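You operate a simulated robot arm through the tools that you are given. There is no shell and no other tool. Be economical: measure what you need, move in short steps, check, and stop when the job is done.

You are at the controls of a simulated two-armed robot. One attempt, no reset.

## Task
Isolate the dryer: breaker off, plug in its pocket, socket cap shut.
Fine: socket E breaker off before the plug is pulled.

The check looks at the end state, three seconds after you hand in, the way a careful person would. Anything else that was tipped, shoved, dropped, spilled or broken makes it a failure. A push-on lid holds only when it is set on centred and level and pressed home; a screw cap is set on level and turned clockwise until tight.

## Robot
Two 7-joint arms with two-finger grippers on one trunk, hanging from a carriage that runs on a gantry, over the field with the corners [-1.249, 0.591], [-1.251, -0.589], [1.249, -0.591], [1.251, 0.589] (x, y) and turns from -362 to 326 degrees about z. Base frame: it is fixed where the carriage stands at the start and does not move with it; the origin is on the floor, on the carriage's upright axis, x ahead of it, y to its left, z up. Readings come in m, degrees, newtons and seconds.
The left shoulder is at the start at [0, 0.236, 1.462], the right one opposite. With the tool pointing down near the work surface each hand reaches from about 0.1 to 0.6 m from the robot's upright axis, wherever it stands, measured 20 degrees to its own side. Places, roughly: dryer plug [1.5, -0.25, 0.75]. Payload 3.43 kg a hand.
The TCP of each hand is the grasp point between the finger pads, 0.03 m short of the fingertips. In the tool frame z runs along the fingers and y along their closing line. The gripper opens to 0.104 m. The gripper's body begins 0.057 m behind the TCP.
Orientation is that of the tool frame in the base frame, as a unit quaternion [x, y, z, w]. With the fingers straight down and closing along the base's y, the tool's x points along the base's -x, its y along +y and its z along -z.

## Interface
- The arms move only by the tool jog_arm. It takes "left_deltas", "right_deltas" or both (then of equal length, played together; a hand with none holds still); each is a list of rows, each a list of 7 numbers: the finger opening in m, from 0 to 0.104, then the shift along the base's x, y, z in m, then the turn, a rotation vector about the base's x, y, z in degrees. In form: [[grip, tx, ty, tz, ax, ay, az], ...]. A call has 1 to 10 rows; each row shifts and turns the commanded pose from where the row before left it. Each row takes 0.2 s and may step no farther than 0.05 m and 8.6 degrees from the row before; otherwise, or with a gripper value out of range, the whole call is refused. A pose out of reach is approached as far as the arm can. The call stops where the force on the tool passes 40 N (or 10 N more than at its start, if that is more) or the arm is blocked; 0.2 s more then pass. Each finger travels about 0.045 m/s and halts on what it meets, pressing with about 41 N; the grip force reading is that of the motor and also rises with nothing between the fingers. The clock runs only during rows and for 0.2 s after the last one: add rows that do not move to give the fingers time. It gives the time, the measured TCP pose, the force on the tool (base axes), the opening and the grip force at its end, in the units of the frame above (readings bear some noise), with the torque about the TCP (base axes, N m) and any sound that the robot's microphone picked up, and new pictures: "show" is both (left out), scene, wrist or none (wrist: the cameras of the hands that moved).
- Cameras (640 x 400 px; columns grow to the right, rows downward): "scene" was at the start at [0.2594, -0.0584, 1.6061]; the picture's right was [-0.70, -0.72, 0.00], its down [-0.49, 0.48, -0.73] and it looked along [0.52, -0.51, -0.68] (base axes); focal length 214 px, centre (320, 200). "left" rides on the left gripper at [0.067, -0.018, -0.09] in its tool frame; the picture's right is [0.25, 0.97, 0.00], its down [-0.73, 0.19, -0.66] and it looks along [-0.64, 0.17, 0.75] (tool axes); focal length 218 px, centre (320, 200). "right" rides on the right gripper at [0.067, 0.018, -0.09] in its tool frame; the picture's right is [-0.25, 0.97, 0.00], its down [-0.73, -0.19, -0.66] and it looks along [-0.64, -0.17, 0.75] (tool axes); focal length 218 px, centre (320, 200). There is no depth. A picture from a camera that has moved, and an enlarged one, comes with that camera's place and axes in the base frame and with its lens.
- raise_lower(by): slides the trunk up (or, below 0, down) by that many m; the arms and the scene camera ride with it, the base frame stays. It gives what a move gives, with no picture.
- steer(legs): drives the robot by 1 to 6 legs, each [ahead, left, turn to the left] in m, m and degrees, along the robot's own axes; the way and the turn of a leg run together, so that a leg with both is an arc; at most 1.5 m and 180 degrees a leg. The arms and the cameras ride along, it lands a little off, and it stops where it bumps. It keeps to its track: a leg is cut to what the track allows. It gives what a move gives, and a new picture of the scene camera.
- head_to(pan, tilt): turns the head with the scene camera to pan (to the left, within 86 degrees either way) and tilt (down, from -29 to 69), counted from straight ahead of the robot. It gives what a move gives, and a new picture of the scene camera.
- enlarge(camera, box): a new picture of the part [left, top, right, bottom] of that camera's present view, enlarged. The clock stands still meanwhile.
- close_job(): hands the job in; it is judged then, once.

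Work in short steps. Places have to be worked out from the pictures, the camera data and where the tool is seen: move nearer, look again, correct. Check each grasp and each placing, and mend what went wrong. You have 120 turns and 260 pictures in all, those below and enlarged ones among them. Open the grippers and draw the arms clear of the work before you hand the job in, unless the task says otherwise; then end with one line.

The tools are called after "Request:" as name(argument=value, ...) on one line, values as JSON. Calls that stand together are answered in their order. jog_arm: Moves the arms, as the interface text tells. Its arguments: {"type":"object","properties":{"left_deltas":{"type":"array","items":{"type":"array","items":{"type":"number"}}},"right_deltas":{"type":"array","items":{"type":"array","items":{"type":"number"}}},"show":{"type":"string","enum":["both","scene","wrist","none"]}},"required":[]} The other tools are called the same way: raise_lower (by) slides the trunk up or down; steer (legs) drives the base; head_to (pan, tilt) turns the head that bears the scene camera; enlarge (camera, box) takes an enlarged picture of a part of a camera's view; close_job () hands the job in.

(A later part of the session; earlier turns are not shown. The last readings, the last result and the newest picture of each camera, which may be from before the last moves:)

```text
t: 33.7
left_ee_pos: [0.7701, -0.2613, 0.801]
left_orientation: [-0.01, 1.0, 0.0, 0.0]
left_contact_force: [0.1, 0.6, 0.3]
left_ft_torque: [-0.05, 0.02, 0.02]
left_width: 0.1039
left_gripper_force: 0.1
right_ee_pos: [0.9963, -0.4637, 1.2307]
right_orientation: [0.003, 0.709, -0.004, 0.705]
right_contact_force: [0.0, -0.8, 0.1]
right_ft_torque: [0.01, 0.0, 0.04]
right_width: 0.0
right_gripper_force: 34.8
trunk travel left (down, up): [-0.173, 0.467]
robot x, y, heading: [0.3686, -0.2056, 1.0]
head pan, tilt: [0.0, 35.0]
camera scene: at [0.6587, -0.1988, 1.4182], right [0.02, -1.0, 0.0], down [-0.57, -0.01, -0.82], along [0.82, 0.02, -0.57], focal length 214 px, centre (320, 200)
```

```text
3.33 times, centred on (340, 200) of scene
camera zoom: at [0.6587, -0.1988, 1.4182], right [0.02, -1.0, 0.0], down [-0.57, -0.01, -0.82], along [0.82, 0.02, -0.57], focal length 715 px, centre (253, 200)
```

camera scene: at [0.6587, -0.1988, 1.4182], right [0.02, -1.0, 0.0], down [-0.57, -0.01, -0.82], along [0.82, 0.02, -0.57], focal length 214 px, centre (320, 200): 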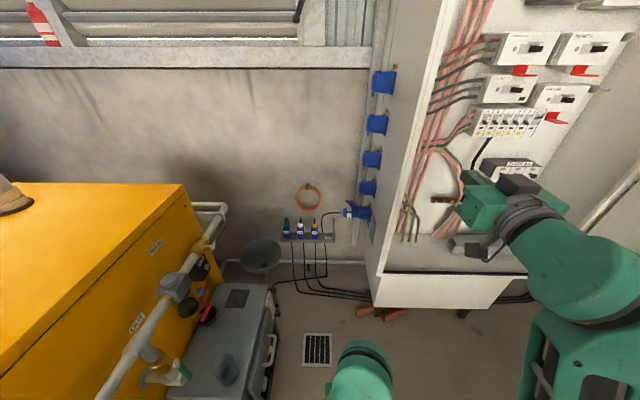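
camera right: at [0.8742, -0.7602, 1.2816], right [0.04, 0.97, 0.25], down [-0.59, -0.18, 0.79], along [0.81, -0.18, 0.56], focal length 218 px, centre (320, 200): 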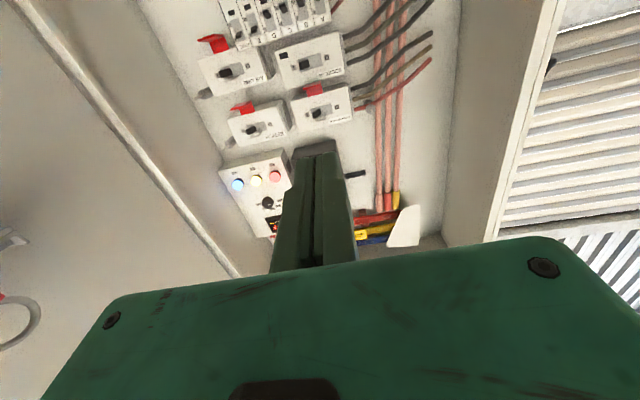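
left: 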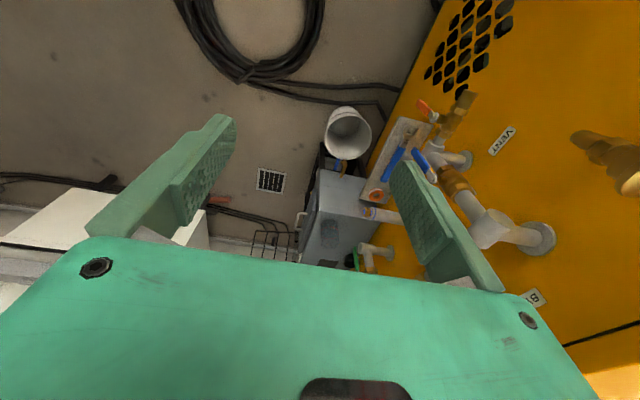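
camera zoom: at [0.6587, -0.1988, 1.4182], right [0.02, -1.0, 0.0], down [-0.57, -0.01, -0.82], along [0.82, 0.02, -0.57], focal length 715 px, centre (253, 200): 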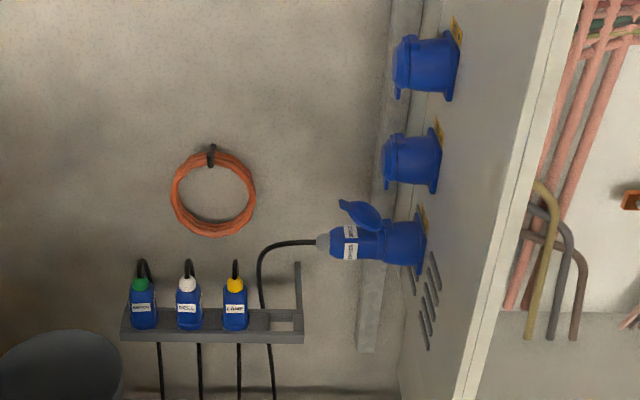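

The E socket has the plug inserted along -y with the lid flipped up, and the empty pocket is at the right end of the rack. First I fold the right hand back to pointing down, out of the way.

Request:
jog_arm(right_deltas=[[0.0, -0.03, -0.016, -0.02, 0, 8.5, 0], [0.0, -0.03, -0.016, -0.02, 0, 8.5, 0], [0.0, -0.03, -0.016, -0.02, 0, 8.5, 0], [0.0, -0.03, -0.016, -0.02, 0, 8.5, 0], [0.0, -0.03, -0.016, -0.02, 0, 8.5, 0], [0.0, -0.03, -0.016, -0.02, 0, 8.5, 0], [0.0, -0.03, -0.016, -0.02, 0, 8.5, 0], [0.0, -0.03, -0.016, -0.02, 0, 8.5, 0], [0.0, -0.03, -0.016, -0.02, 0, 8.5, 0], [0.0, -0.03, -0.016, -0.02, 0, 8.5, 0]], show="none")

Request:
jog_arm(left_deltas=[[0.06, 0.02, 0, 0.01, 0, -8.5, 0], [0.06, 0.02, 0, 0.01, 0, -8.5, 0], [0.06, 0.02, 0, 0.01, 0, -8.5, 0], [0.06, 0.02, 0, 0.01, 0, -8.5, 0], [0.06, 0.02, 0, 0.01, 0, -8.5, 0], [0.06, 0.02, 0, 0.01, 0, -8.5, 0]], show="both")

```text
t: 35.9
left_ee_pos: [0.7688, -0.2604, 0.8002]
left_orientation: [-0.01, 1.0, 0.0, 0.0]
left_contact_force: [-0.4, 0.0, -1.0]
left_ft_torque: [0.03, -0.03, 0.03]
left_width: 0.104
left_gripper_force: 0.0
right_ee_pos: [0.7267, -0.6288, 0.9285]
right_orientation: [0.0, 0.999, -0.005, 0.042]
right_contact_force: [0.0, 0.0, 0.2]
right_ft_torque: [-0.02, -0.03, 0.0]
right_width: 0.0002
right_gripper_force: 34.7
right hand out of reach, approached as far as the arm can: row 8, 9, 10
trunk travel left (down, up): [-0.173, 0.467]
robot x, y, heading: [0.3679, -0.203, 1.0]
head pan, tilt: [0.0, 35.0]
```

```text
t: 37.3
left_ee_pos: [0.8895, -0.2604, 0.8597]
left_orientation: [-0.009, 0.902, -0.004, 0.431]
left_contact_force: [0.7, -0.7, 0.0]
left_ft_torque: [0.02, 0.03, -0.02]
left_width: 0.06
left_gripper_force: 0.1
right_ee_pos: [0.727, -0.6277, 0.9294]
right_orientation: [-0.001, 0.999, -0.005, 0.043]
right_contact_force: [0.4, 0.8, 0.3]
right_ft_torque: [0.02, 0.02, 0.0]
right_width: 0.0
right_gripper_force: 34.0
trunk travel left (down, up): [-0.173, 0.467]
robot x, y, heading: [0.3716, -0.2046, 1.6]
head pan, tilt: [0.0, 35.0]
camera scene: at [0.6586, -0.1986, 1.4181], right [0.02, -1.0, 0.0], down [-0.57, -0.01, -0.82], along [0.82, 0.02, -0.57], focal length 214 px, centre (320, 200)
camera left: at [0.777, -0.281, 0.8659], right [-0.17, 0.96, -0.21], down [-0.06, 0.21, 0.98], along [0.98, 0.18, 0.02], focal length 218 px, centre (320, 200)
```

scene: 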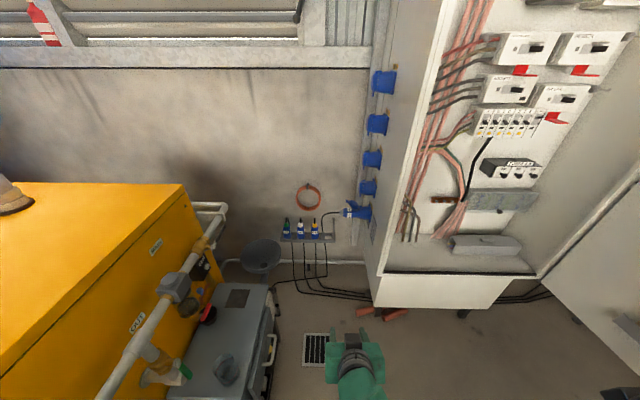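
left: 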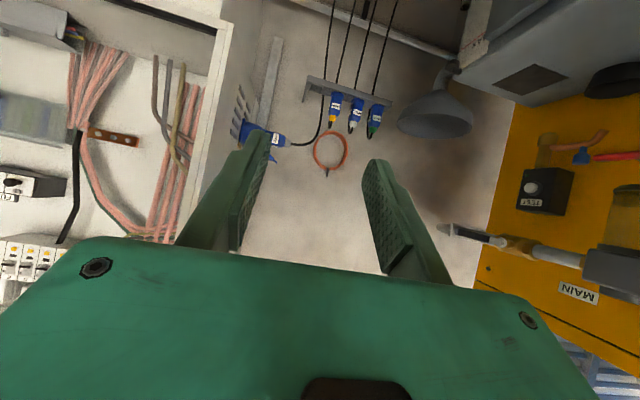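

The left wrist camera now looks forward (upside down) at the plug and rack. I enlarge that area for triangulation.

Request:
enlarge(camera="left", box=[210, 60, 400, 180])

Request:
enlarge(camera="scene", box=[270, 170, 390, 260])

```text
3.33 times, centred on (305, 120) of left
camera zoom: at [0.777, -0.281, 0.8659], right [-0.17, 0.96, -0.21], down [-0.06, 0.21, 0.98], along [0.98, 0.18, 0.02], focal length 728 px, centre (370, 467)
```

zoom: 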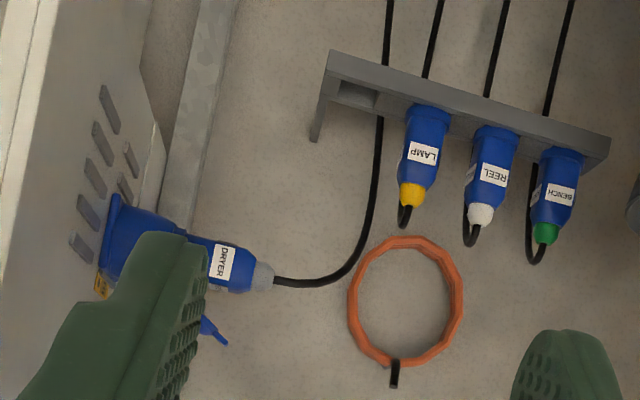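

```text
4.44 times, centred on (330, 215) of scene
camera zoom: at [0.6586, -0.1986, 1.4181], right [0.02, -1.0, 0.0], down [-0.57, -0.01, -0.82], along [0.82, 0.02, -0.57], focal length 953 px, centre (276, 133)
```

zoom: 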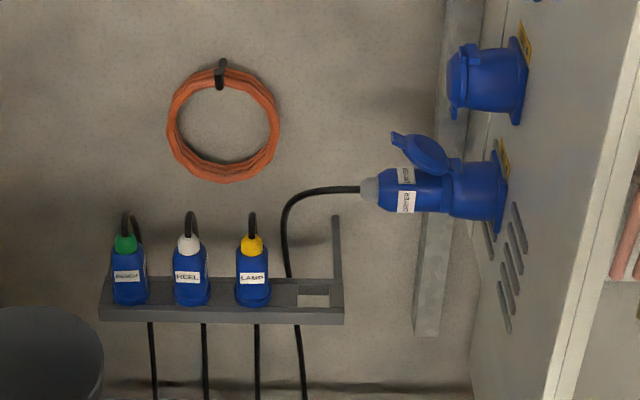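

Estimates: plug label at (1.55, -0.337, 0.707), axis along y, free body ≈0.08 long, Ø≈0.048; empty pocket ≈ (1.63, -0.233, 0.46). I lower the trunk, draw the right hand back, and roll the left hand so it will grip the plug from top and bottom (pointing +x, 30° right).

Request:
raise_lower(by=-0.17)

Request:
jog_arm(left_deltas=[[0.09, 0.01, 0, 0.004, -4, -4.5, 0], [0.09, 0.01, 0, 0.004, -7, -4.5, 0], [0.09, 0.01, 0, 0.004, -8, 0, 0], [0.09, 0.01, 0, 0.004, -8, 0, 0], [0.09, 0.01, 0, 0.004, -8, 0, 0], [0.09, 0.01, 0, 0.004, -8, 0, 0], [0.09, 0.01, 0, 0.004, -8, 0, 0], [0.09, 0.01, 0, 0.004, -8, 0, 0], [0.09, 0, 0, 0, -8, 0, 0], [0.09, 0, 0, 0, -8, 0, 0]], right_deltas=[[0.0, -0.012, 0, 0.012, 0, 0, 0], [0.0, -0.012, 0, 0.012, 0, 0, 0], [0.0, -0.012, 0, 0.012, 0, 0, 0], [0.0, -0.012, 0, 0.012, 0, 0, 0], [0.0, -0.012, 0, 0.012, 0, 0, 0], [0.0, -0.012, 0, 0.012, 0, 0, 0], [0.0, -0.012, 0, 0.012, 0, 0, 0], [0.0, -0.012, 0, 0.012, 0, 0, 0], [0.0, -0.012, 0, 0.012, 0, 0, 0], [0.0, -0.012, 0, 0.012, 0, 0, 0]], show="scene")

```text
t: 39.2
left_ee_pos: [0.8906, -0.2615, 0.6897]
left_orientation: [-0.01, 0.902, -0.004, 0.431]
left_contact_force: [0.1, 0.9, 0.0]
left_ft_torque: [0.0, 0.01, 0.01]
left_width: 0.0599
left_gripper_force: 0.2
right_ee_pos: [0.7272, -0.6277, 0.7587]
right_orientation: [0.0, 0.999, -0.005, 0.044]
right_contact_force: [0.2, 0.2, -0.1]
right_ft_torque: [-0.02, 0.02, 0.03]
right_width: 0.0
right_gripper_force: 34.4
trunk travel left (down, up): [-0.003, 0.637]
robot x, y, heading: [0.3662, -0.2025, 1.2]
head pan, tilt: [0.0, 35.0]
```

```text
t: 41.4
left_ee_pos: [0.9702, -0.2598, 0.7214]
left_orientation: [-0.307, 0.681, -0.535, 0.395]
left_contact_force: [-0.1, 0.8, 0.2]
left_ft_torque: [0.02, -0.01, -0.02]
left_width: 0.0898
left_gripper_force: 0.1
right_ee_pos: [0.6268, -0.6332, 0.7585]
right_orientation: [0.0, 0.999, -0.006, 0.044]
right_contact_force: [-0.2, -0.3, 0.2]
right_ft_torque: [0.0, 0.0, -0.01]
right_width: 0.0
right_gripper_force: 34.9
right hand out of reach, approached as far as the arm can: row 1, 2, 3, 4, 5, 6, 7, 8, 9, 10
trunk travel left (down, up): [-0.003, 0.637]
robot x, y, heading: [0.3698, -0.205, 1.2]
head pan, tilt: [0.0, 35.0]
camera scene: at [0.6586, -0.1986, 1.2481], right [0.02, -1.0, 0.0], down [-0.57, -0.01, -0.82], along [0.82, 0.02, -0.57], focal length 214 px, centre (320, 200)
```

scene: 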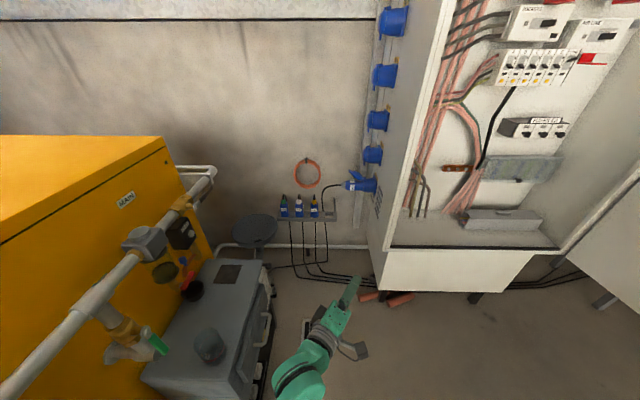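

The roll works. I finish the last 15° and drive nearer: 0.1 m right and 0.45 m ahead, then look.

Request:
jog_arm(left_deltas=[[0.09, 0, 0.03, -0.005, -7.5, 0, 0], [0.09, 0, 0.03, -0.005, -7.5, 0, 0], [0.09, 0, 0.03, -0.005, 0, 0, 0]], show="none")

Request:
steer(legs=[[0, -0.1, -1.2], [0.45, 0, 0]])

Request:
enlarge(camera="left", box=[0, 0, 640, 400])

```text
t: 42.2
left_ee_pos: [0.9688, -0.1709, 0.7064]
left_orientation: [0.355, -0.607, 0.618, -0.351]
left_contact_force: [-0.3, 0.3, -0.2]
left_ft_torque: [-0.01, -0.01, 0.0]
left_width: 0.0901
left_gripper_force: 0.0
right_ee_pos: [0.6254, -0.6318, 0.7574]
right_orientation: [0.0, 0.999, -0.006, 0.045]
right_contact_force: [0.2, -1.0, -0.5]
right_ft_torque: [-0.03, 0.02, 0.02]
right_width: 0.0
right_gripper_force: 34.5
trunk travel left (down, up): [-0.003, 0.637]
robot x, y, heading: [0.3701, -0.2012, 0.9]
head pan, tilt: [0.0, 35.0]
```

```text
t: 45.7
left_ee_pos: [1.416, -0.2834, 0.7058]
left_orientation: [0.35, -0.61, 0.622, -0.344]
left_contact_force: [-0.5, 0.0, -0.7]
left_ft_torque: [0.0, 0.0, 0.0]
left_width: 0.0899
left_gripper_force: 0.0
right_ee_pos: [1.0654, -0.7371, 0.7572]
right_orientation: [0.009, 0.999, -0.007, 0.044]
right_contact_force: [-0.4, 0.7, -0.6]
right_ft_torque: [0.0, 0.0, -0.01]
right_width: 0.0001
right_gripper_force: 34.8
trunk travel left (down, up): [-0.003, 0.637]
robot x, y, heading: [0.8204, -0.3022, -0.1]
head pan, tilt: [0.0, 35.0]
camera scene: at [1.1056, -0.3044, 1.2481], right [0.0, -1.0, 0.0], down [-0.57, 0.0, -0.82], along [0.82, 0.0, -0.57], focal length 214 px, centre (320, 200)
```

scene: 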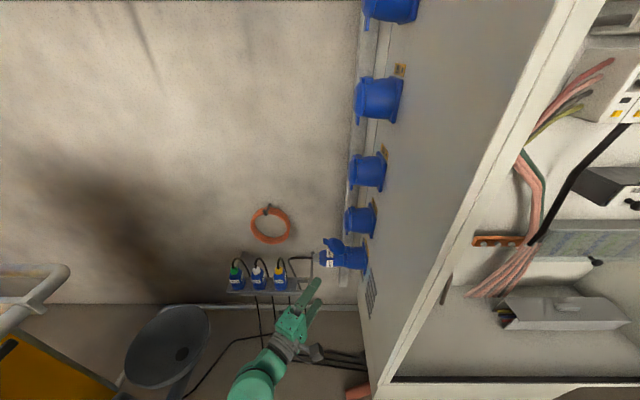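

```text
1.00 times, centred on (320, 200) of left (not enlarged: the box is as wide or as high as the picture)
camera zoom: at [1.3032, -0.296, 0.7251], right [-0.13, -0.23, -0.96], down [-0.18, 0.96, -0.21], along [0.97, 0.15, -0.17], focal length 218 px, centre (320, 200)
```

zoom: 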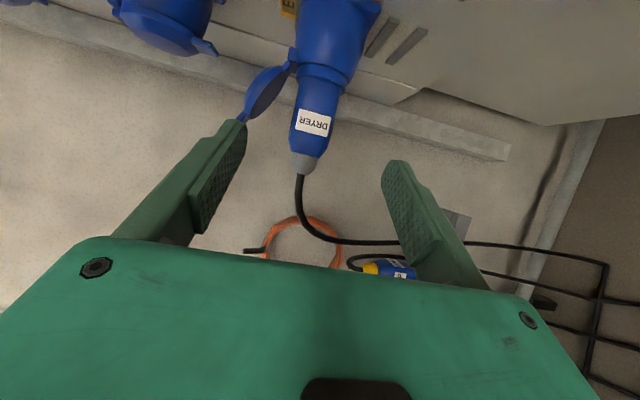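

The wrist view shows the plug with lid tip just above it. I enlarge both to refine the depth and the lid clearance.

Request:
enlarge(camera="scene", box=[270, 220, 390, 320])

Request:
enlarge(camera="left", box=[180, 0, 440, 200])

```text
4.00 times, centred on (330, 270) of scene
camera zoom: at [1.1056, -0.3044, 1.2481], right [0.0, -1.0, 0.0], down [-0.57, 0.0, -0.82], along [0.82, 0.0, -0.57], focal length 858 px, centre (280, -80)
```

zoom: 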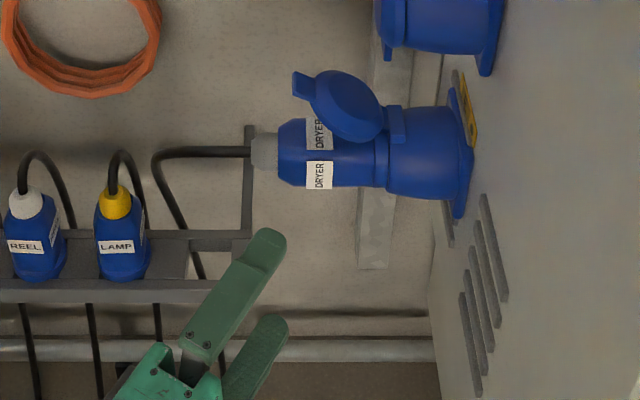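

```text
2.00 times, centred on (310, 100) of left
camera zoom: at [1.3032, -0.296, 0.7251], right [-0.13, -0.23, -0.96], down [-0.18, 0.96, -0.21], along [0.97, 0.15, -0.17], focal length 436 px, centre (340, 400)
```

zoom: 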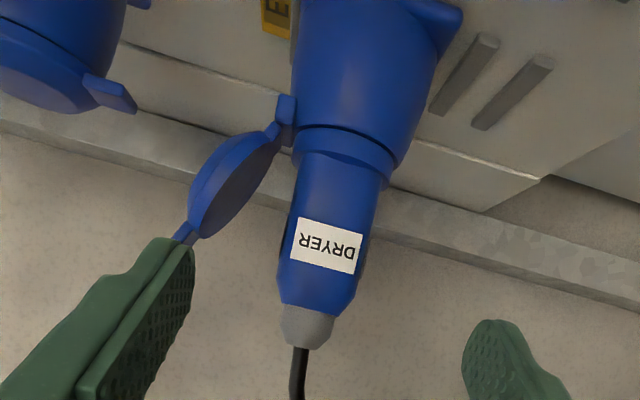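

Axis refined: x≈1.555, z≈0.709; grip point y≈-0.322. Lid tip is at z≈0.786, so with 0.08 opening the upper finger passes beneath it. Moving in.

Request:
jog_arm(left_deltas=[[0.08, 0.035, -0.01, 0.001, 0, 0, 0], [0.08, 0.035, -0.01, 0.001, 0, 0, 0], [0.08, 0.03, -0.01, 0.001, 0, 0, 0], [0.08, 0.03, -0.008, 0, 0, 0, 0], [0.08, 0, 0, 0, 0, 0, 0]], show="wrist")

Request:
enlarge(camera="scene", box=[270, 220, 390, 320])

```text
t: 46.9
left_ee_pos: [1.5439, -0.3236, 0.7086]
left_orientation: [0.35, -0.61, 0.622, -0.345]
left_contact_force: [-0.4, -0.4, -0.2]
left_ft_torque: [-0.02, -0.05, 0.01]
left_width: 0.0801
left_gripper_force: 0.0
right_ee_pos: [1.0619, -0.7389, 0.7585]
right_orientation: [0.009, 0.999, -0.006, 0.043]
right_contact_force: [-0.2, -0.4, 0.2]
right_ft_torque: [-0.01, -0.04, -0.01]
right_width: 0.0001
right_gripper_force: 34.7
trunk travel left (down, up): [-0.003, 0.637]
robot x, y, heading: [0.8182, -0.3034, 0.0]
head pan, tilt: [0.0, 35.0]
camera left: at [1.4324, -0.3351, 0.7275], right [-0.13, -0.23, -0.96], down [-0.18, 0.96, -0.21], along [0.97, 0.15, -0.17], focal length 218 px, centre (320, 200)
```

left: 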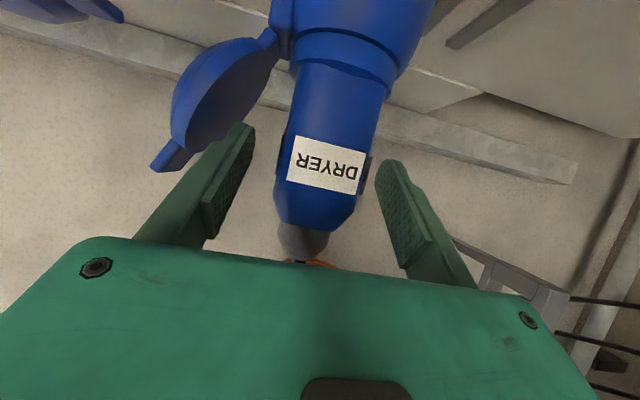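

```text
4.00 times, centred on (330, 270) of scene
camera zoom: at [1.105, -0.3042, 1.2479], right [0.0, -1.0, 0.0], down [-0.57, 0.0, -0.82], along [0.82, 0.0, -0.57], focal length 858 px, centre (280, -80)
```

zoom: 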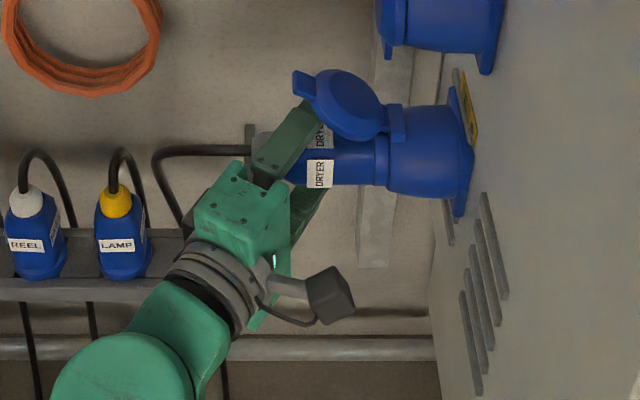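

Fingers straddle the plug. Closing the grip.

Request:
jog_arm(left_deltas=[[0.03, 0, 0, 0, 0, 0, 0], [0.03, 0, 0, 0, 0, 0, 0], [0.03, 0, 0, 0, 0, 0, 0], [0.03, 0, 0, 0, 0, 0, 0]], show="wrist")

```text
t: 47.9
left_ee_pos: [1.5468, -0.3235, 0.7097]
left_orientation: [0.349, -0.61, 0.622, -0.344]
left_contact_force: [0.7, 0.6, 0.4]
left_ft_torque: [0.09, 0.06, 0.01]
left_width: 0.0415
left_gripper_force: 41.1
right_ee_pos: [1.0653, -0.7373, 0.7579]
right_orientation: [0.009, 0.999, -0.006, 0.045]
right_contact_force: [-1.2, -0.3, -0.4]
right_ft_torque: [0.0, -0.02, 0.0]
right_width: 0.0004
right_gripper_force: 34.7
trunk travel left (down, up): [-0.003, 0.637]
robot x, y, heading: [0.8165, -0.3035, 0.1]
head pan, tilt: [0.0, 35.0]
camera left: at [1.4336, -0.3353, 0.7281], right [-0.13, -0.23, -0.96], down [-0.18, 0.96, -0.21], along [0.97, 0.15, -0.17], focal length 218 px, centre (320, 200)
```

left: 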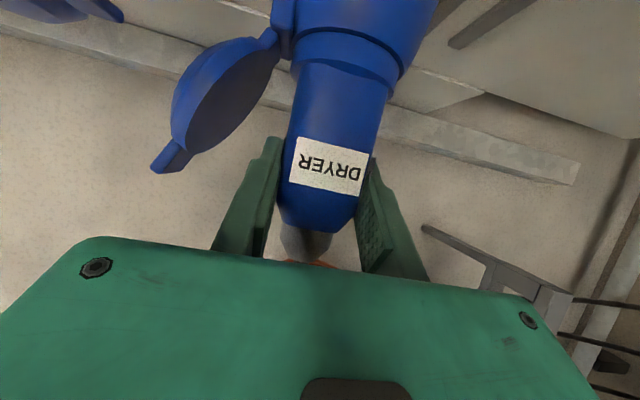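

Grip firm at 41.5 mm with no side load. Pulling straight out in +y.

Request:
jog_arm(left_deltas=[[0.03, 0, 0.012, 0, 0, 0, 0], [0.03, 0, 0.02, 0, 0, 0, 0], [0.03, 0, 0.02, 0, 0, 0, 0], [0.03, 0, 0.02, 0, 0, 0, 0], [0.03, 0, 0.02, 0, 0, 0, 0]], show="both")

```text
t: 49.1
left_ee_pos: [1.5456, -0.2288, 0.7096]
left_orientation: [0.349, -0.61, 0.621, -0.346]
left_contact_force: [-0.3, 1.0, 0.6]
left_ft_torque: [0.05, 0.03, -0.01]
left_width: 0.0414
left_gripper_force: 41.0
right_ee_pos: [1.0647, -0.7369, 0.7584]
right_orientation: [0.009, 0.999, -0.006, 0.045]
right_contact_force: [0.4, 0.5, 0.5]
right_ft_torque: [0.0, 0.0, -0.01]
right_width: 0.0005
right_gripper_force: 35.1
trunk travel left (down, up): [-0.003, 0.637]
robot x, y, heading: [0.8171, -0.3009, 0.3]
head pan, tilt: [0.0, 35.0]
camera scene: at [1.1056, -0.3034, 1.2481], right [0.0, -1.0, 0.0], down [-0.57, 0.0, -0.82], along [0.82, 0.0, -0.57], focal length 214 px, centre (320, 200)
camera left: at [1.4325, -0.2404, 0.7283], right [-0.13, -0.23, -0.96], down [-0.18, 0.96, -0.21], along [0.97, 0.15, -0.17], focal length 218 px, centre (320, 200)
```

scene: 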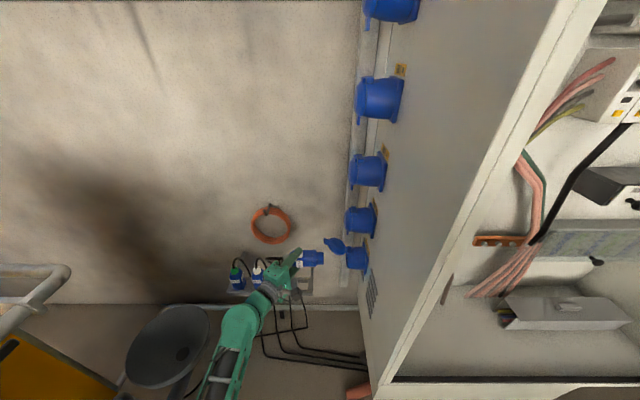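
left: 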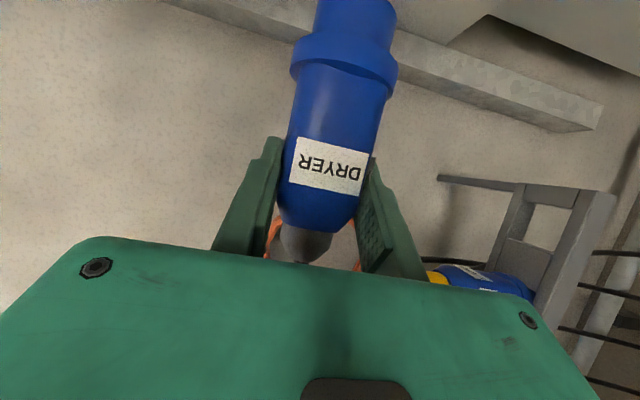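

Plug is out. I back off in x and roll the hand +90° about x so the plug's nose points down.

Request:
jog_arm(left_deltas=[[0.03, -0.03, 0, 0.01, 0, 0, 0], [0.03, -0.03, 0, 0, 8.2, 0, 0], [0.03, -0.02, 0, 0, 8.2, 0, 0], [0.03, 0, 0, 0, 8.2, 0, 0], [0.03, 0, 0, 0, 8.2, 0, 0], [0.03, 0, 0, 0, 8.2, 0, 0], [0.03, 0, 0, 0, 8.2, 0, 0], [0.03, 0, 0, 0, 8.2, 0, 0], [0.03, 0, 0, 0, 8.2, 0, 0], [0.03, 0, 0, 0, 8.2, 0, 0]], show="both")

```text
t: 51.3
left_ee_pos: [1.4661, -0.23, 0.72]
left_orientation: [-0.073, 0.861, -0.13, 0.485]
left_contact_force: [-0.2, 0.0, -2.0]
left_ft_torque: [0.03, 0.02, -0.01]
left_width: 0.0412
left_gripper_force: 40.9
right_ee_pos: [1.0651, -0.7378, 0.7581]
right_orientation: [0.009, 0.999, -0.007, 0.045]
right_contact_force: [0.1, -0.4, 0.5]
right_ft_torque: [0.0, 0.0, -0.03]
right_width: 0.0
right_gripper_force: 34.9
trunk travel left (down, up): [-0.003, 0.637]
robot x, y, heading: [0.8178, -0.3057, 0.1]
head pan, tilt: [0.0, 35.0]
camera scene: at [1.1058, -0.3047, 1.2481], right [0.0, -1.0, 0.0], down [-0.57, 0.0, -0.82], along [0.82, 0.0, -0.57], focal length 214 px, centre (320, 200)
camera left: at [1.3535, -0.2519, 0.7151], right [-0.13, 0.86, -0.49], down [-0.18, 0.47, 0.87], along [0.97, 0.2, 0.1], focal length 218 px, centre (320, 200)
```

scene: 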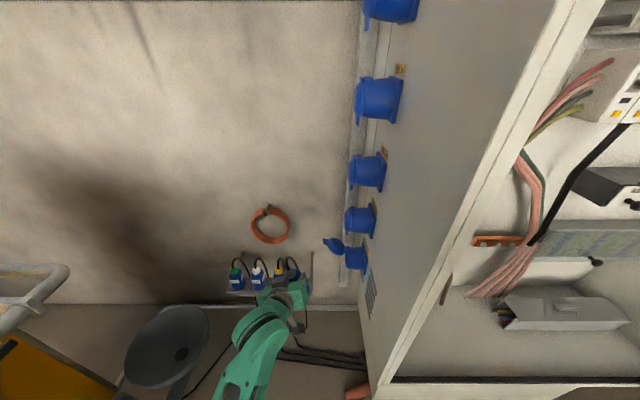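
left: 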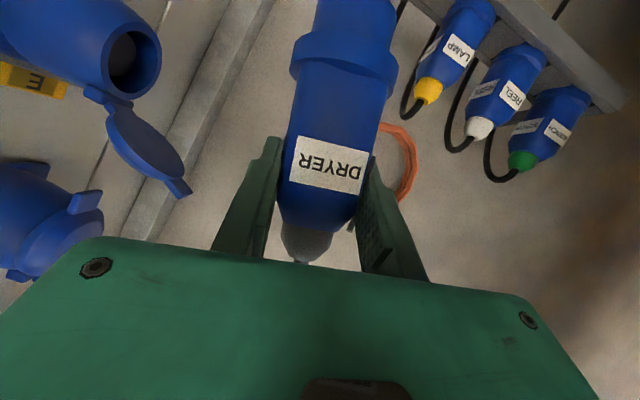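

74° done; finishing the remaining 16°.

Request:
jog_arm(left_deltas=[[0.03, 0, 0, 0, 8, 0, 0], [0.03, 0, 0, 0, 7.9, 0, 0], [0.03, 0, 0, 0, 0, 0, 0]], show="wrist")

Request:
enlarge(camera="scene", box=[210, 230, 350, 330])

```text
t: 52.1
left_ee_pos: [1.4657, -0.2294, 0.7188]
left_orientation: [-0.004, 0.871, -0.01, 0.491]
left_contact_force: [0.7, -0.2, -2.4]
left_ft_torque: [0.0, 0.01, 0.04]
left_width: 0.0412
left_gripper_force: 41.3
right_ee_pos: [1.065, -0.7362, 0.7573]
right_orientation: [0.008, 0.999, -0.007, 0.044]
right_contact_force: [-0.3, 1.0, -0.6]
right_ft_torque: [0.01, -0.01, -0.04]
right_width: 0.0
right_gripper_force: 34.9
trunk travel left (down, up): [-0.003, 0.637]
robot x, y, heading: [0.8154, -0.3018, -0.0]
head pan, tilt: [0.0, 35.0]
camera left: at [1.353, -0.2484, 0.7095], right [-0.13, 0.96, -0.24], down [-0.18, 0.21, 0.96], along [0.97, 0.17, 0.15], focal length 218 px, centre (320, 200)
```

left: 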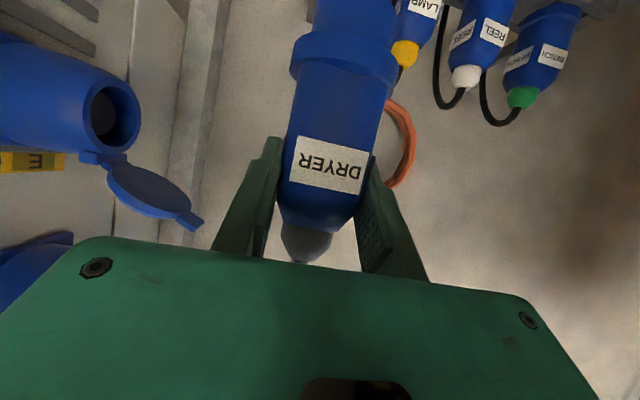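

```text
4.00 times, centred on (280, 280) of scene
camera zoom: at [1.1057, -0.3042, 1.2481], right [0.0, -1.0, 0.0], down [-0.57, 0.0, -0.82], along [0.82, 0.0, -0.57], focal length 858 px, centre (480, -120)
```

zoom: 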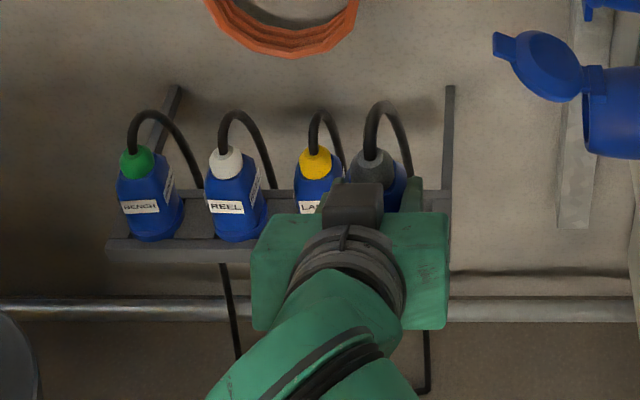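

Orientation is right; collar projects where expected. From the neighbours' collars (pitch 0.0855 m) the empty pocket axis is at (1.6175, -0.234), seated TCP height ≈0.535. I drive 0.1 m ahead to keep the arm in reach, and check.

Request:
steer(legs=[[0.1, 0, 0]])

Request:
enlarge(camera="scene", box=[180, 230, 340, 350])

Request:
enlarge(camera="left", box=[0, 0, 640, 400])

```text
t: 53.2
left_ee_pos: [1.5642, -0.2292, 0.7186]
left_orientation: [-0.004, 0.871, -0.011, 0.49]
left_contact_force: [0.3, 0.3, -2.2]
left_ft_torque: [0.0, -0.01, 0.01]
left_width: 0.0415
left_gripper_force: 41.0
right_ee_pos: [1.1638, -0.7373, 0.7581]
right_orientation: [0.008, 0.999, -0.007, 0.044]
right_contact_force: [-0.2, -0.2, 0.3]
right_ft_torque: [-0.01, 0.04, 0.0]
right_width: 0.0
right_gripper_force: 35.0
trunk travel left (down, up): [-0.003, 0.637]
robot x, y, heading: [0.9165, -0.3024, 0.1]
head pan, tilt: [0.0, 35.0]
camera scene: at [1.2041, -0.304, 1.248], right [0.0, -1.0, 0.0], down [-0.57, 0.0, -0.82], along [0.82, 0.0, -0.57], focal length 214 px, centre (320, 200)
```

scene: 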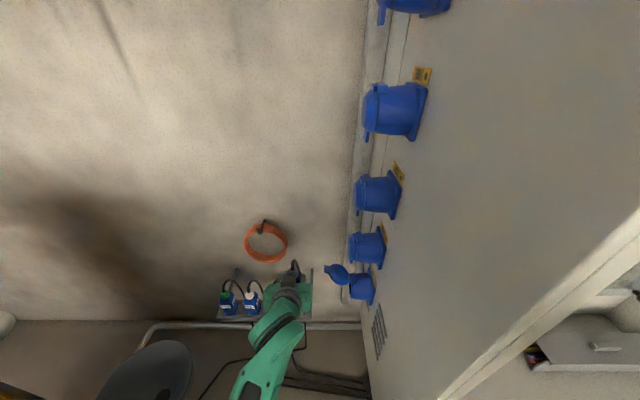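

```text
3.33 times, centred on (260, 290) of scene
camera zoom: at [1.2041, -0.304, 1.248], right [0.0, -1.0, 0.0], down [-0.57, 0.0, -0.82], along [0.82, 0.0, -0.57], focal length 715 px, centre (520, -100)
```

zoom: 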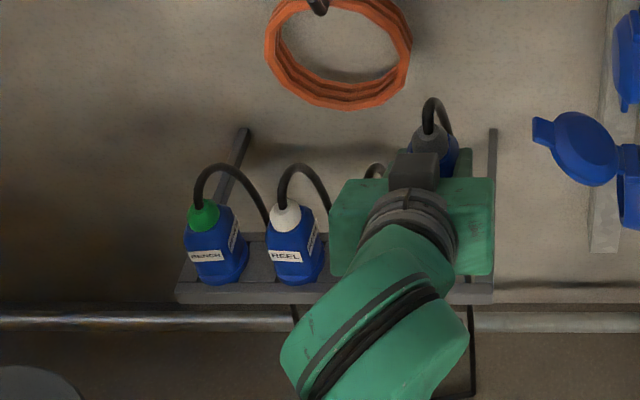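

```text
1.00 times, centred on (320, 200) of left (not enlarged: the box is as wide or as high as the picture)
camera zoom: at [1.4511, -0.2483, 0.709], right [-0.13, 0.96, -0.24], down [-0.18, 0.21, 0.96], along [0.97, 0.17, 0.15], focal length 218 px, centre (320, 200)
```

zoom: 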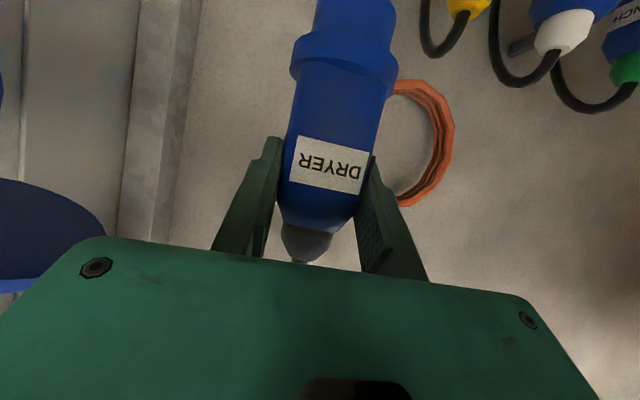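

Neighbour collars in the new view confirm the pocket at ≈(1.617, -0.235). I move over it and down to TCP z≈0.66, nose still above the rack.

Request:
jog_arm(left_deltas=[[0.03, 0.025, -0.003, 0, 0, 0, 0], [0.03, 0.02, -0.003, 0, 0, 0, 0], [0.03, 0, 0, -0.03, 0, 0, 0], [0.03, 0, 0, -0.03, 0, 0, 0], [0.03, 0, 0, 0, 0, 0, 0]], show="wrist")

Request:
enlarge(camera="scene", box=[180, 230, 340, 350])

```text
t: 54.4
left_ee_pos: [1.6108, -0.2346, 0.6585]
left_orientation: [-0.006, 0.871, -0.01, 0.491]
left_contact_force: [0.0, 0.3, -1.2]
left_ft_torque: [-0.02, 0.04, 0.0]
left_width: 0.0412
left_gripper_force: 40.7
right_ee_pos: [1.1657, -0.7369, 0.7582]
right_orientation: [0.009, 0.999, -0.006, 0.045]
right_contact_force: [0.5, -0.2, 0.3]
right_ft_torque: [-0.01, 0.0, -0.02]
right_width: 0.0
right_gripper_force: 34.7
trunk travel left (down, up): [-0.003, 0.637]
robot x, y, heading: [0.9162, -0.3059, 0.2]
head pan, tilt: [0.0, 35.0]
camera left: at [1.4984, -0.2535, 0.6489], right [-0.13, 0.96, -0.24], down [-0.18, 0.21, 0.96], along [0.97, 0.17, 0.15], focal length 218 px, centre (320, 200)
```

left: 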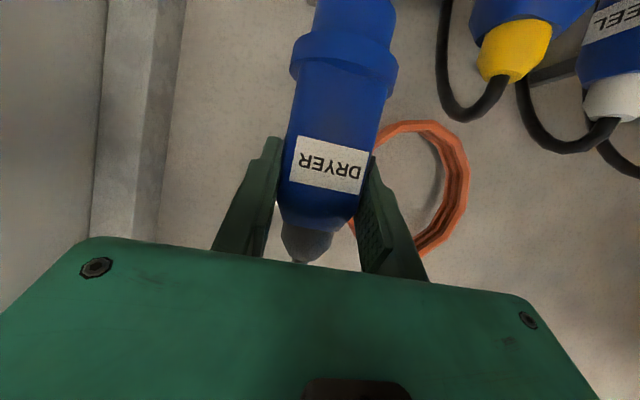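

```text
3.33 times, centred on (260, 290) of scene
camera zoom: at [1.2048, -0.304, 1.2482], right [0.0, -1.0, 0.0], down [-0.57, 0.0, -0.82], along [0.82, 0.0, -0.57], focal length 715 px, centre (520, -100)
```

zoom: 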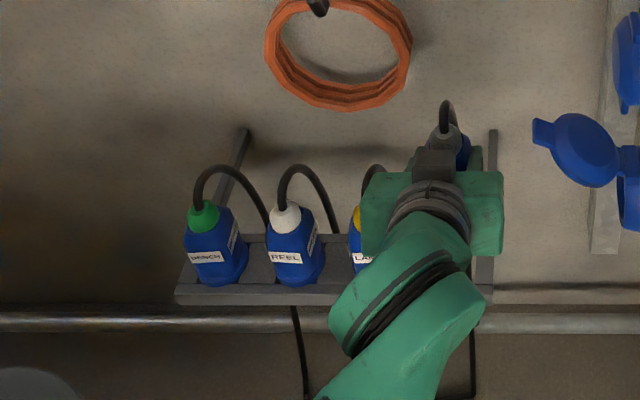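

Alignment agrees within ~2 mm (LAMP collar re-checks at (1.6175, -0.146, 0.561)). Lowering to just above the pocket mouth.

Request:
jog_arm(left_deltas=[[0.03, 0, 0, -0.02, 0, 0, 0], [0.03, 0, 0, -0.02, 0, 0, 0], [0.03, 0, 0, -0.02, 0, 0, 0], [0.03, 0, 0, -0.01, 0, 0, 0]], show="wrist")

Request:
enlarge(camera="scene", box=[220, 240, 340, 330])

```text
t: 55.4
left_ee_pos: [1.6091, -0.2339, 0.5874]
left_orientation: [-0.005, 0.872, -0.011, 0.49]
left_contact_force: [-0.1, 0.7, -1.9]
left_ft_torque: [-0.01, 0.05, -0.01]
left_width: 0.041
left_gripper_force: 41.0
right_ee_pos: [1.1648, -0.737, 0.7581]
right_orientation: [0.009, 0.999, -0.007, 0.044]
right_contact_force: [-1.1, -0.7, 0.0]
right_ft_torque: [0.0, -0.02, -0.02]
right_width: 0.0
right_gripper_force: 34.9
trunk travel left (down, up): [-0.003, 0.637]
robot x, y, heading: [0.9154, -0.3014, 0.1]
head pan, tilt: [0.0, 35.0]
camera left: at [1.4964, -0.253, 0.5782], right [-0.13, 0.96, -0.24], down [-0.18, 0.21, 0.96], along [0.97, 0.17, 0.15], focal length 218 px, centre (320, 200)
```

left: 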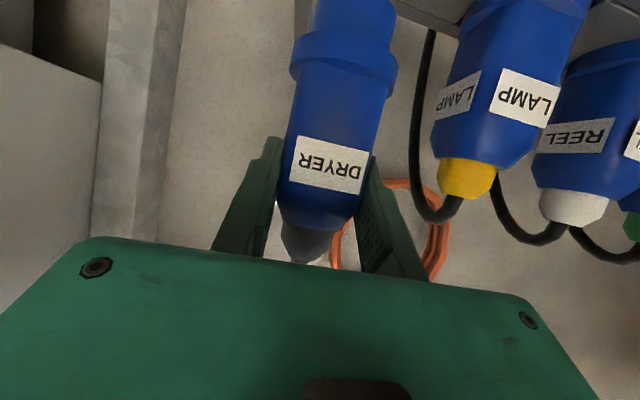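

```text
4.44 times, centred on (280, 285) of scene
camera zoom: at [1.2044, -0.3041, 1.2481], right [0.0, -1.0, 0.0], down [-0.57, 0.0, -0.82], along [0.82, 0.0, -0.57], focal length 953 px, centre (498, -178)
```

zoom: 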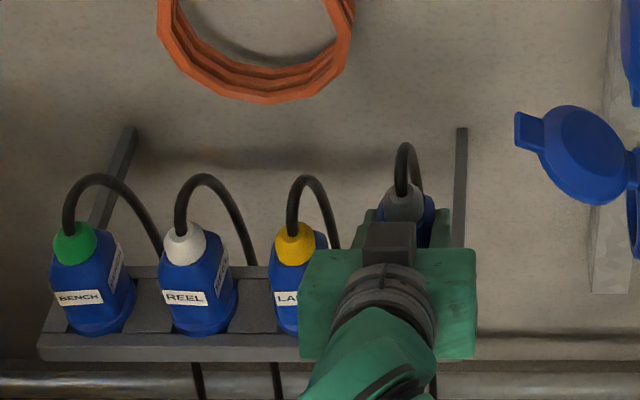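

Collar lines up with the next pitch position. Continue lowering gently while watching the force.

Request:
jog_arm(left_deltas=[[0.03, 0, 0, -0.01, 0, 0, 0], [0.03, 0, 0, -0.01, 0, 0, 0], [0.03, 0, 0, -0.01, 0, 0, 0]], show="wrist")

```text
t: 56.2
left_ee_pos: [1.6091, -0.2361, 0.559]
left_orientation: [-0.005, 0.871, -0.011, 0.491]
left_contact_force: [-0.8, -0.2, -1.2]
left_ft_torque: [-0.01, 0.04, 0.02]
left_width: 0.0411
left_gripper_force: 41.3
right_ee_pos: [1.1635, -0.7363, 0.7588]
right_orientation: [0.009, 0.999, -0.007, 0.045]
right_contact_force: [0.6, 0.2, 0.7]
right_ft_torque: [-0.01, -0.01, 0.01]
right_width: 0.0002
right_gripper_force: 34.7
trunk travel left (down, up): [-0.003, 0.637]
robot x, y, heading: [0.9153, -0.304, 0.3]
head pan, tilt: [0.0, 35.0]
camera left: at [1.4964, -0.2541, 0.5488], right [-0.13, 0.96, -0.24], down [-0.18, 0.21, 0.96], along [0.97, 0.17, 0.15], focal length 218 px, centre (320, 200)
```

left: 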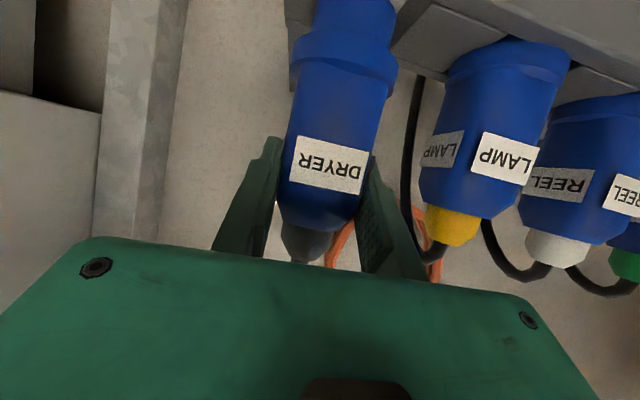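

Nose is at rack level with no force. Enlarging to check it is within the opening.

Request:
enlarge(camera="left", box=[260, 0, 460, 120])

Request:
jog_arm(left_deltas=[[0.03, 0, 0, -0.005, 0, 0, 0], [0.03, 0, 0, -0.005, 0, 0, 0]], show="wrist")

```text
3.20 times, centred on (360, 60) of left
camera zoom: at [1.4964, -0.2541, 0.5488], right [-0.13, 0.96, -0.24], down [-0.18, 0.21, 0.96], along [0.97, 0.17, 0.15], focal length 698 px, centre (192, 648)
```

zoom: 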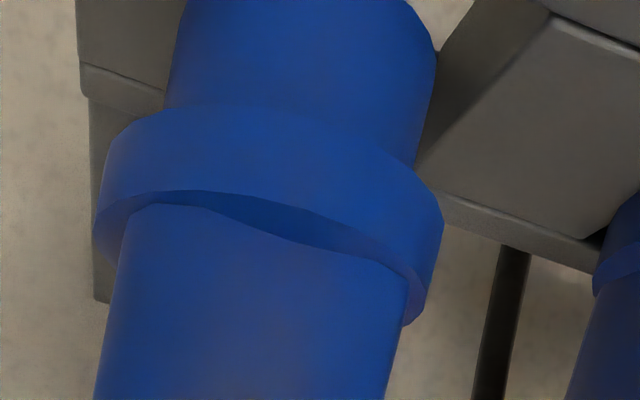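

```text
t: 56.8
left_ee_pos: [1.6123, -0.235, 0.5549]
left_orientation: [-0.005, 0.869, -0.012, 0.495]
left_contact_force: [-5.6, 1.2, 16.8]
left_ft_torque: [-0.25, 0.5, -0.14]
left_width: 0.0412
left_gripper_force: 40.8
right_ee_pos: [1.1643, -0.7363, 0.7577]
right_orientation: [0.009, 0.999, -0.007, 0.045]
right_contact_force: [0.2, 0.2, 0.4]
right_ft_torque: [-0.01, 0.0, 0.01]
right_width: 0.0
right_gripper_force: 34.5
trunk travel left (down, up): [-0.003, 0.637]
robot x, y, heading: [0.9175, -0.304, 0.2]
head pan, tilt: [0.0, 35.0]
camera left: at [1.4998, -0.2547, 0.5445], right [-0.13, 0.96, -0.24], down [-0.19, 0.22, 0.96], along [0.97, 0.17, 0.16], focal length 218 px, centre (320, 200)
```

left: 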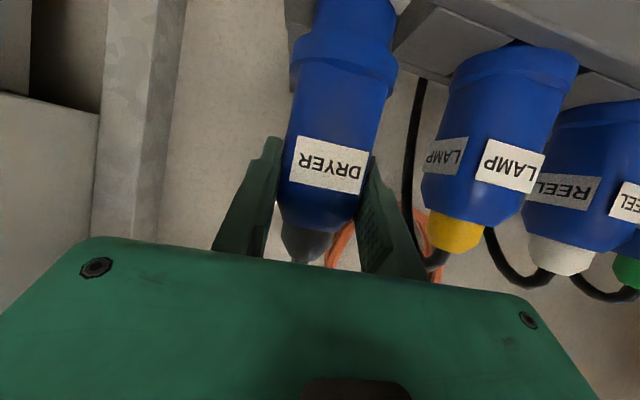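

The nose touched on its -y side (torque/force put the contact at about -22 mm in y), agreeing with the slight tilt I noticed. I lift 8 mm, tilt the nose 2° toward +y, shift +2 mm in y, and retry.

Request:
jog_arm(left_deltas=[[0.03, 0, 0, 0.008, 0, 0, 0], [0.03, 0, 0.002, 0, 2, 0, 0], [0.03, 0, 0, -0.006, 0, 0, 0], [0.03, 0, 0, -0.004, 0, 0, 0], [0.03, 0, 0, -0.004, 0, 0, 0]], show="wrist")

Request:
enlarge(camera="left", box=[260, 0, 460, 120])

```text
t: 58.0
left_ee_pos: [1.6083, -0.2321, 0.5423]
left_orientation: [0.004, 0.871, 0.005, 0.491]
left_contact_force: [2.8, -0.3, -2.2]
left_ft_torque: [0.03, -0.15, 0.0]
left_width: 0.0413
left_gripper_force: 41.2
right_ee_pos: [1.1648, -0.7369, 0.7573]
right_orientation: [0.01, 0.999, -0.007, 0.044]
right_contact_force: [-0.7, 0.1, -0.9]
right_ft_torque: [-0.02, 0.0, -0.03]
right_width: 0.0
right_gripper_force: 34.9
trunk travel left (down, up): [-0.003, 0.637]
robot x, y, heading: [0.918, -0.3038, -0.1]
head pan, tilt: [0.0, 35.0]
camera left: at [1.4965, -0.2517, 0.5322], right [-0.13, 0.97, -0.2], down [-0.18, 0.18, 0.97], along [0.97, 0.16, 0.15], focal length 218 px, centre (320, 200)
```

left: 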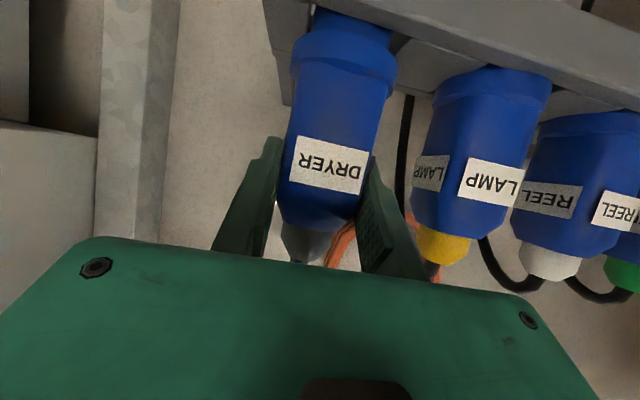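

```text
3.20 times, centred on (360, 60) of left
camera zoom: at [1.4965, -0.2517, 0.5322], right [-0.13, 0.97, -0.2], down [-0.18, 0.18, 0.97], along [0.97, 0.16, 0.15], focal length 698 px, centre (192, 648)
```

zoom: 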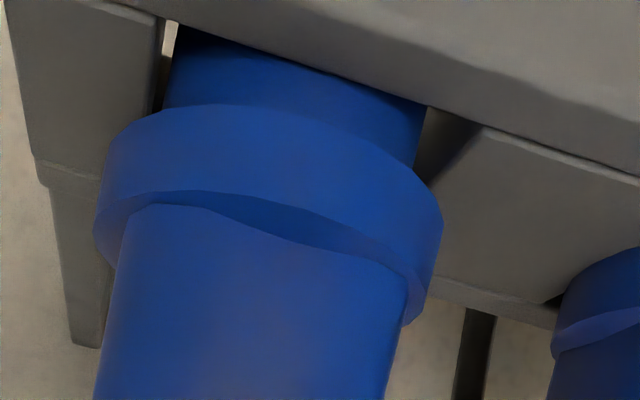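

It entered the opening. Continue down until the rim rests on the rack.

Request:
jog_arm(left_deltas=[[0.03, 0, 0, -0.006, 0, 0, 0], [0.03, 0, 0, -0.006, 0, 0, 0], [0.03, 0, 0, -0.005, 0, 0, 0], [0.03, 0, 0, -0.004, 0, 0, 0], [0.03, 0, 0, -0.004, 0, 0, 0]], show="wrist")

Request:
enlarge(camera="left", box=[260, 0, 560, 190])

```text
t: 59.2
left_ee_pos: [1.6151, -0.2337, 0.5277]
left_orientation: [0.004, 0.867, 0.003, 0.498]
left_contact_force: [-8.3, 2.4, 35.9]
left_ft_torque: [-0.02, -0.32, 0.1]
left_width: 0.0416
left_gripper_force: 40.6
right_ee_pos: [1.1655, -0.7371, 0.7584]
right_orientation: [0.009, 0.999, -0.006, 0.044]
right_contact_force: [-0.3, 0.4, -0.1]
right_ft_torque: [0.02, 0.0, 0.01]
right_width: 0.0003
right_gripper_force: 34.6
trunk travel left (down, up): [-0.003, 0.637]
robot x, y, heading: [0.9198, -0.3028, -0.0]
head pan, tilt: [0.0, 35.0]
camera left: at [1.5028, -0.2529, 0.5158], right [-0.13, 0.97, -0.21], down [-0.2, 0.18, 0.96], along [0.97, 0.16, 0.17], focal length 218 px, centre (320, 200)
```

left: 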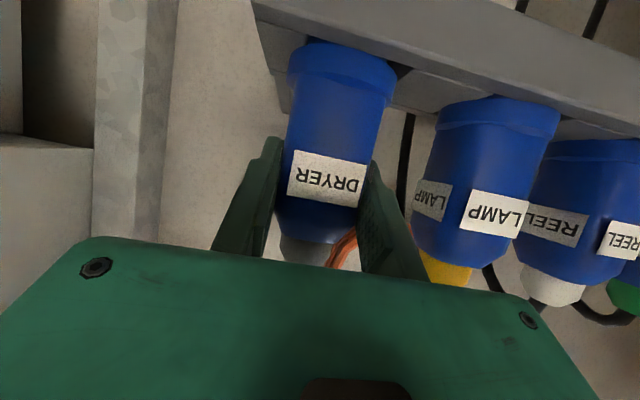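

```text
2.11 times, centred on (410, 95) of left
camera zoom: at [1.5028, -0.2529, 0.5158], right [-0.13, 0.97, -0.21], down [-0.2, 0.18, 0.96], along [0.97, 0.16, 0.17], focal length 460 px, centre (130, 421)
```

zoom: 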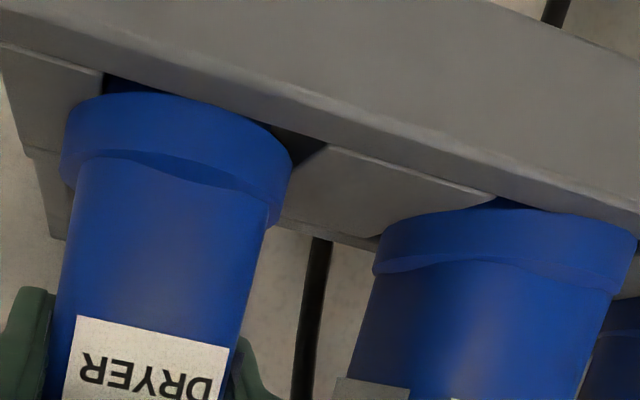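

Rim rests on the rack just like LAMP's. I ease the pressure, open slightly (to stay clear of LAMP), and check.

Request:
jog_arm(left_deltas=[[0.03, -0.003, 0, 0.004, 0, 0, 0], [0.06, 0, 0, 0, 0, 0, 0], [0.06, 0, 0, 0, 0, 0, 0], [0.06, 0, 0, 0, 0, 0, 0]], show="wrist")

```text
t: 60.2
left_ee_pos: [1.6034, -0.2334, 0.5205]
left_orientation: [0.003, 0.872, 0.005, 0.489]
left_contact_force: [-0.7, 0.2, 0.3]
left_ft_torque: [-0.01, -0.03, 0.01]
left_width: 0.0602
left_gripper_force: 0.1
right_ee_pos: [1.1613, -0.7376, 0.7576]
right_orientation: [0.009, 0.999, -0.006, 0.043]
right_contact_force: [-0.5, 0.1, -0.3]
right_ft_torque: [-0.06, 0.0, -0.01]
right_width: 0.0001
right_gripper_force: 34.5
trunk travel left (down, up): [-0.003, 0.637]
robot x, y, heading: [0.9175, -0.3016, -0.0]
head pan, tilt: [0.0, 35.0]
camera left: at [1.491, -0.2525, 0.5099], right [-0.13, 0.97, -0.2], down [-0.18, 0.18, 0.97], along [0.97, 0.16, 0.15], focal length 218 px, centre (320, 200)
```

left: 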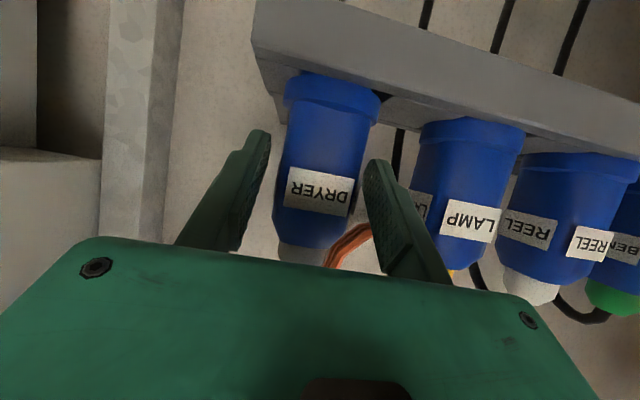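

Released and standing upright. Retreating straight back.

Request:
jog_arm(left_deltas=[[0.06, -0.03, 0, 0.01, 0, 0, 0], [0.06, -0.03, 0, 0.015, 0, 0, 0], [0.06, -0.04, 0, 0.03, 0, 0, 0], [0.06, -0.04, 0, 0.04, 0, 0, 0], [0.06, -0.02, 0, 0.04, 0, 0, 0]], show="both")

Request:
enlarge(camera="scene", box=[200, 200, 400, 340])

```text
refused: row 4 steps farther than a row can; nothing moved
```

```text
2.86 times, centred on (300, 270) of scene
camera zoom: at [1.2036, -0.304, 1.2478], right [0.0, -1.0, 0.0], down [-0.57, 0.0, -0.82], along [0.82, 0.0, -0.57], focal length 613 px, centre (377, 0)
```

zoom: 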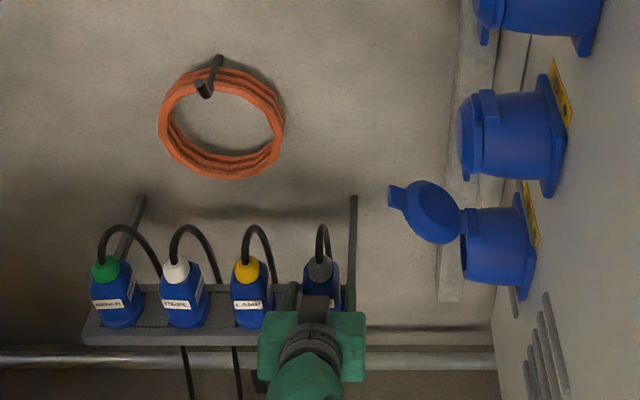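

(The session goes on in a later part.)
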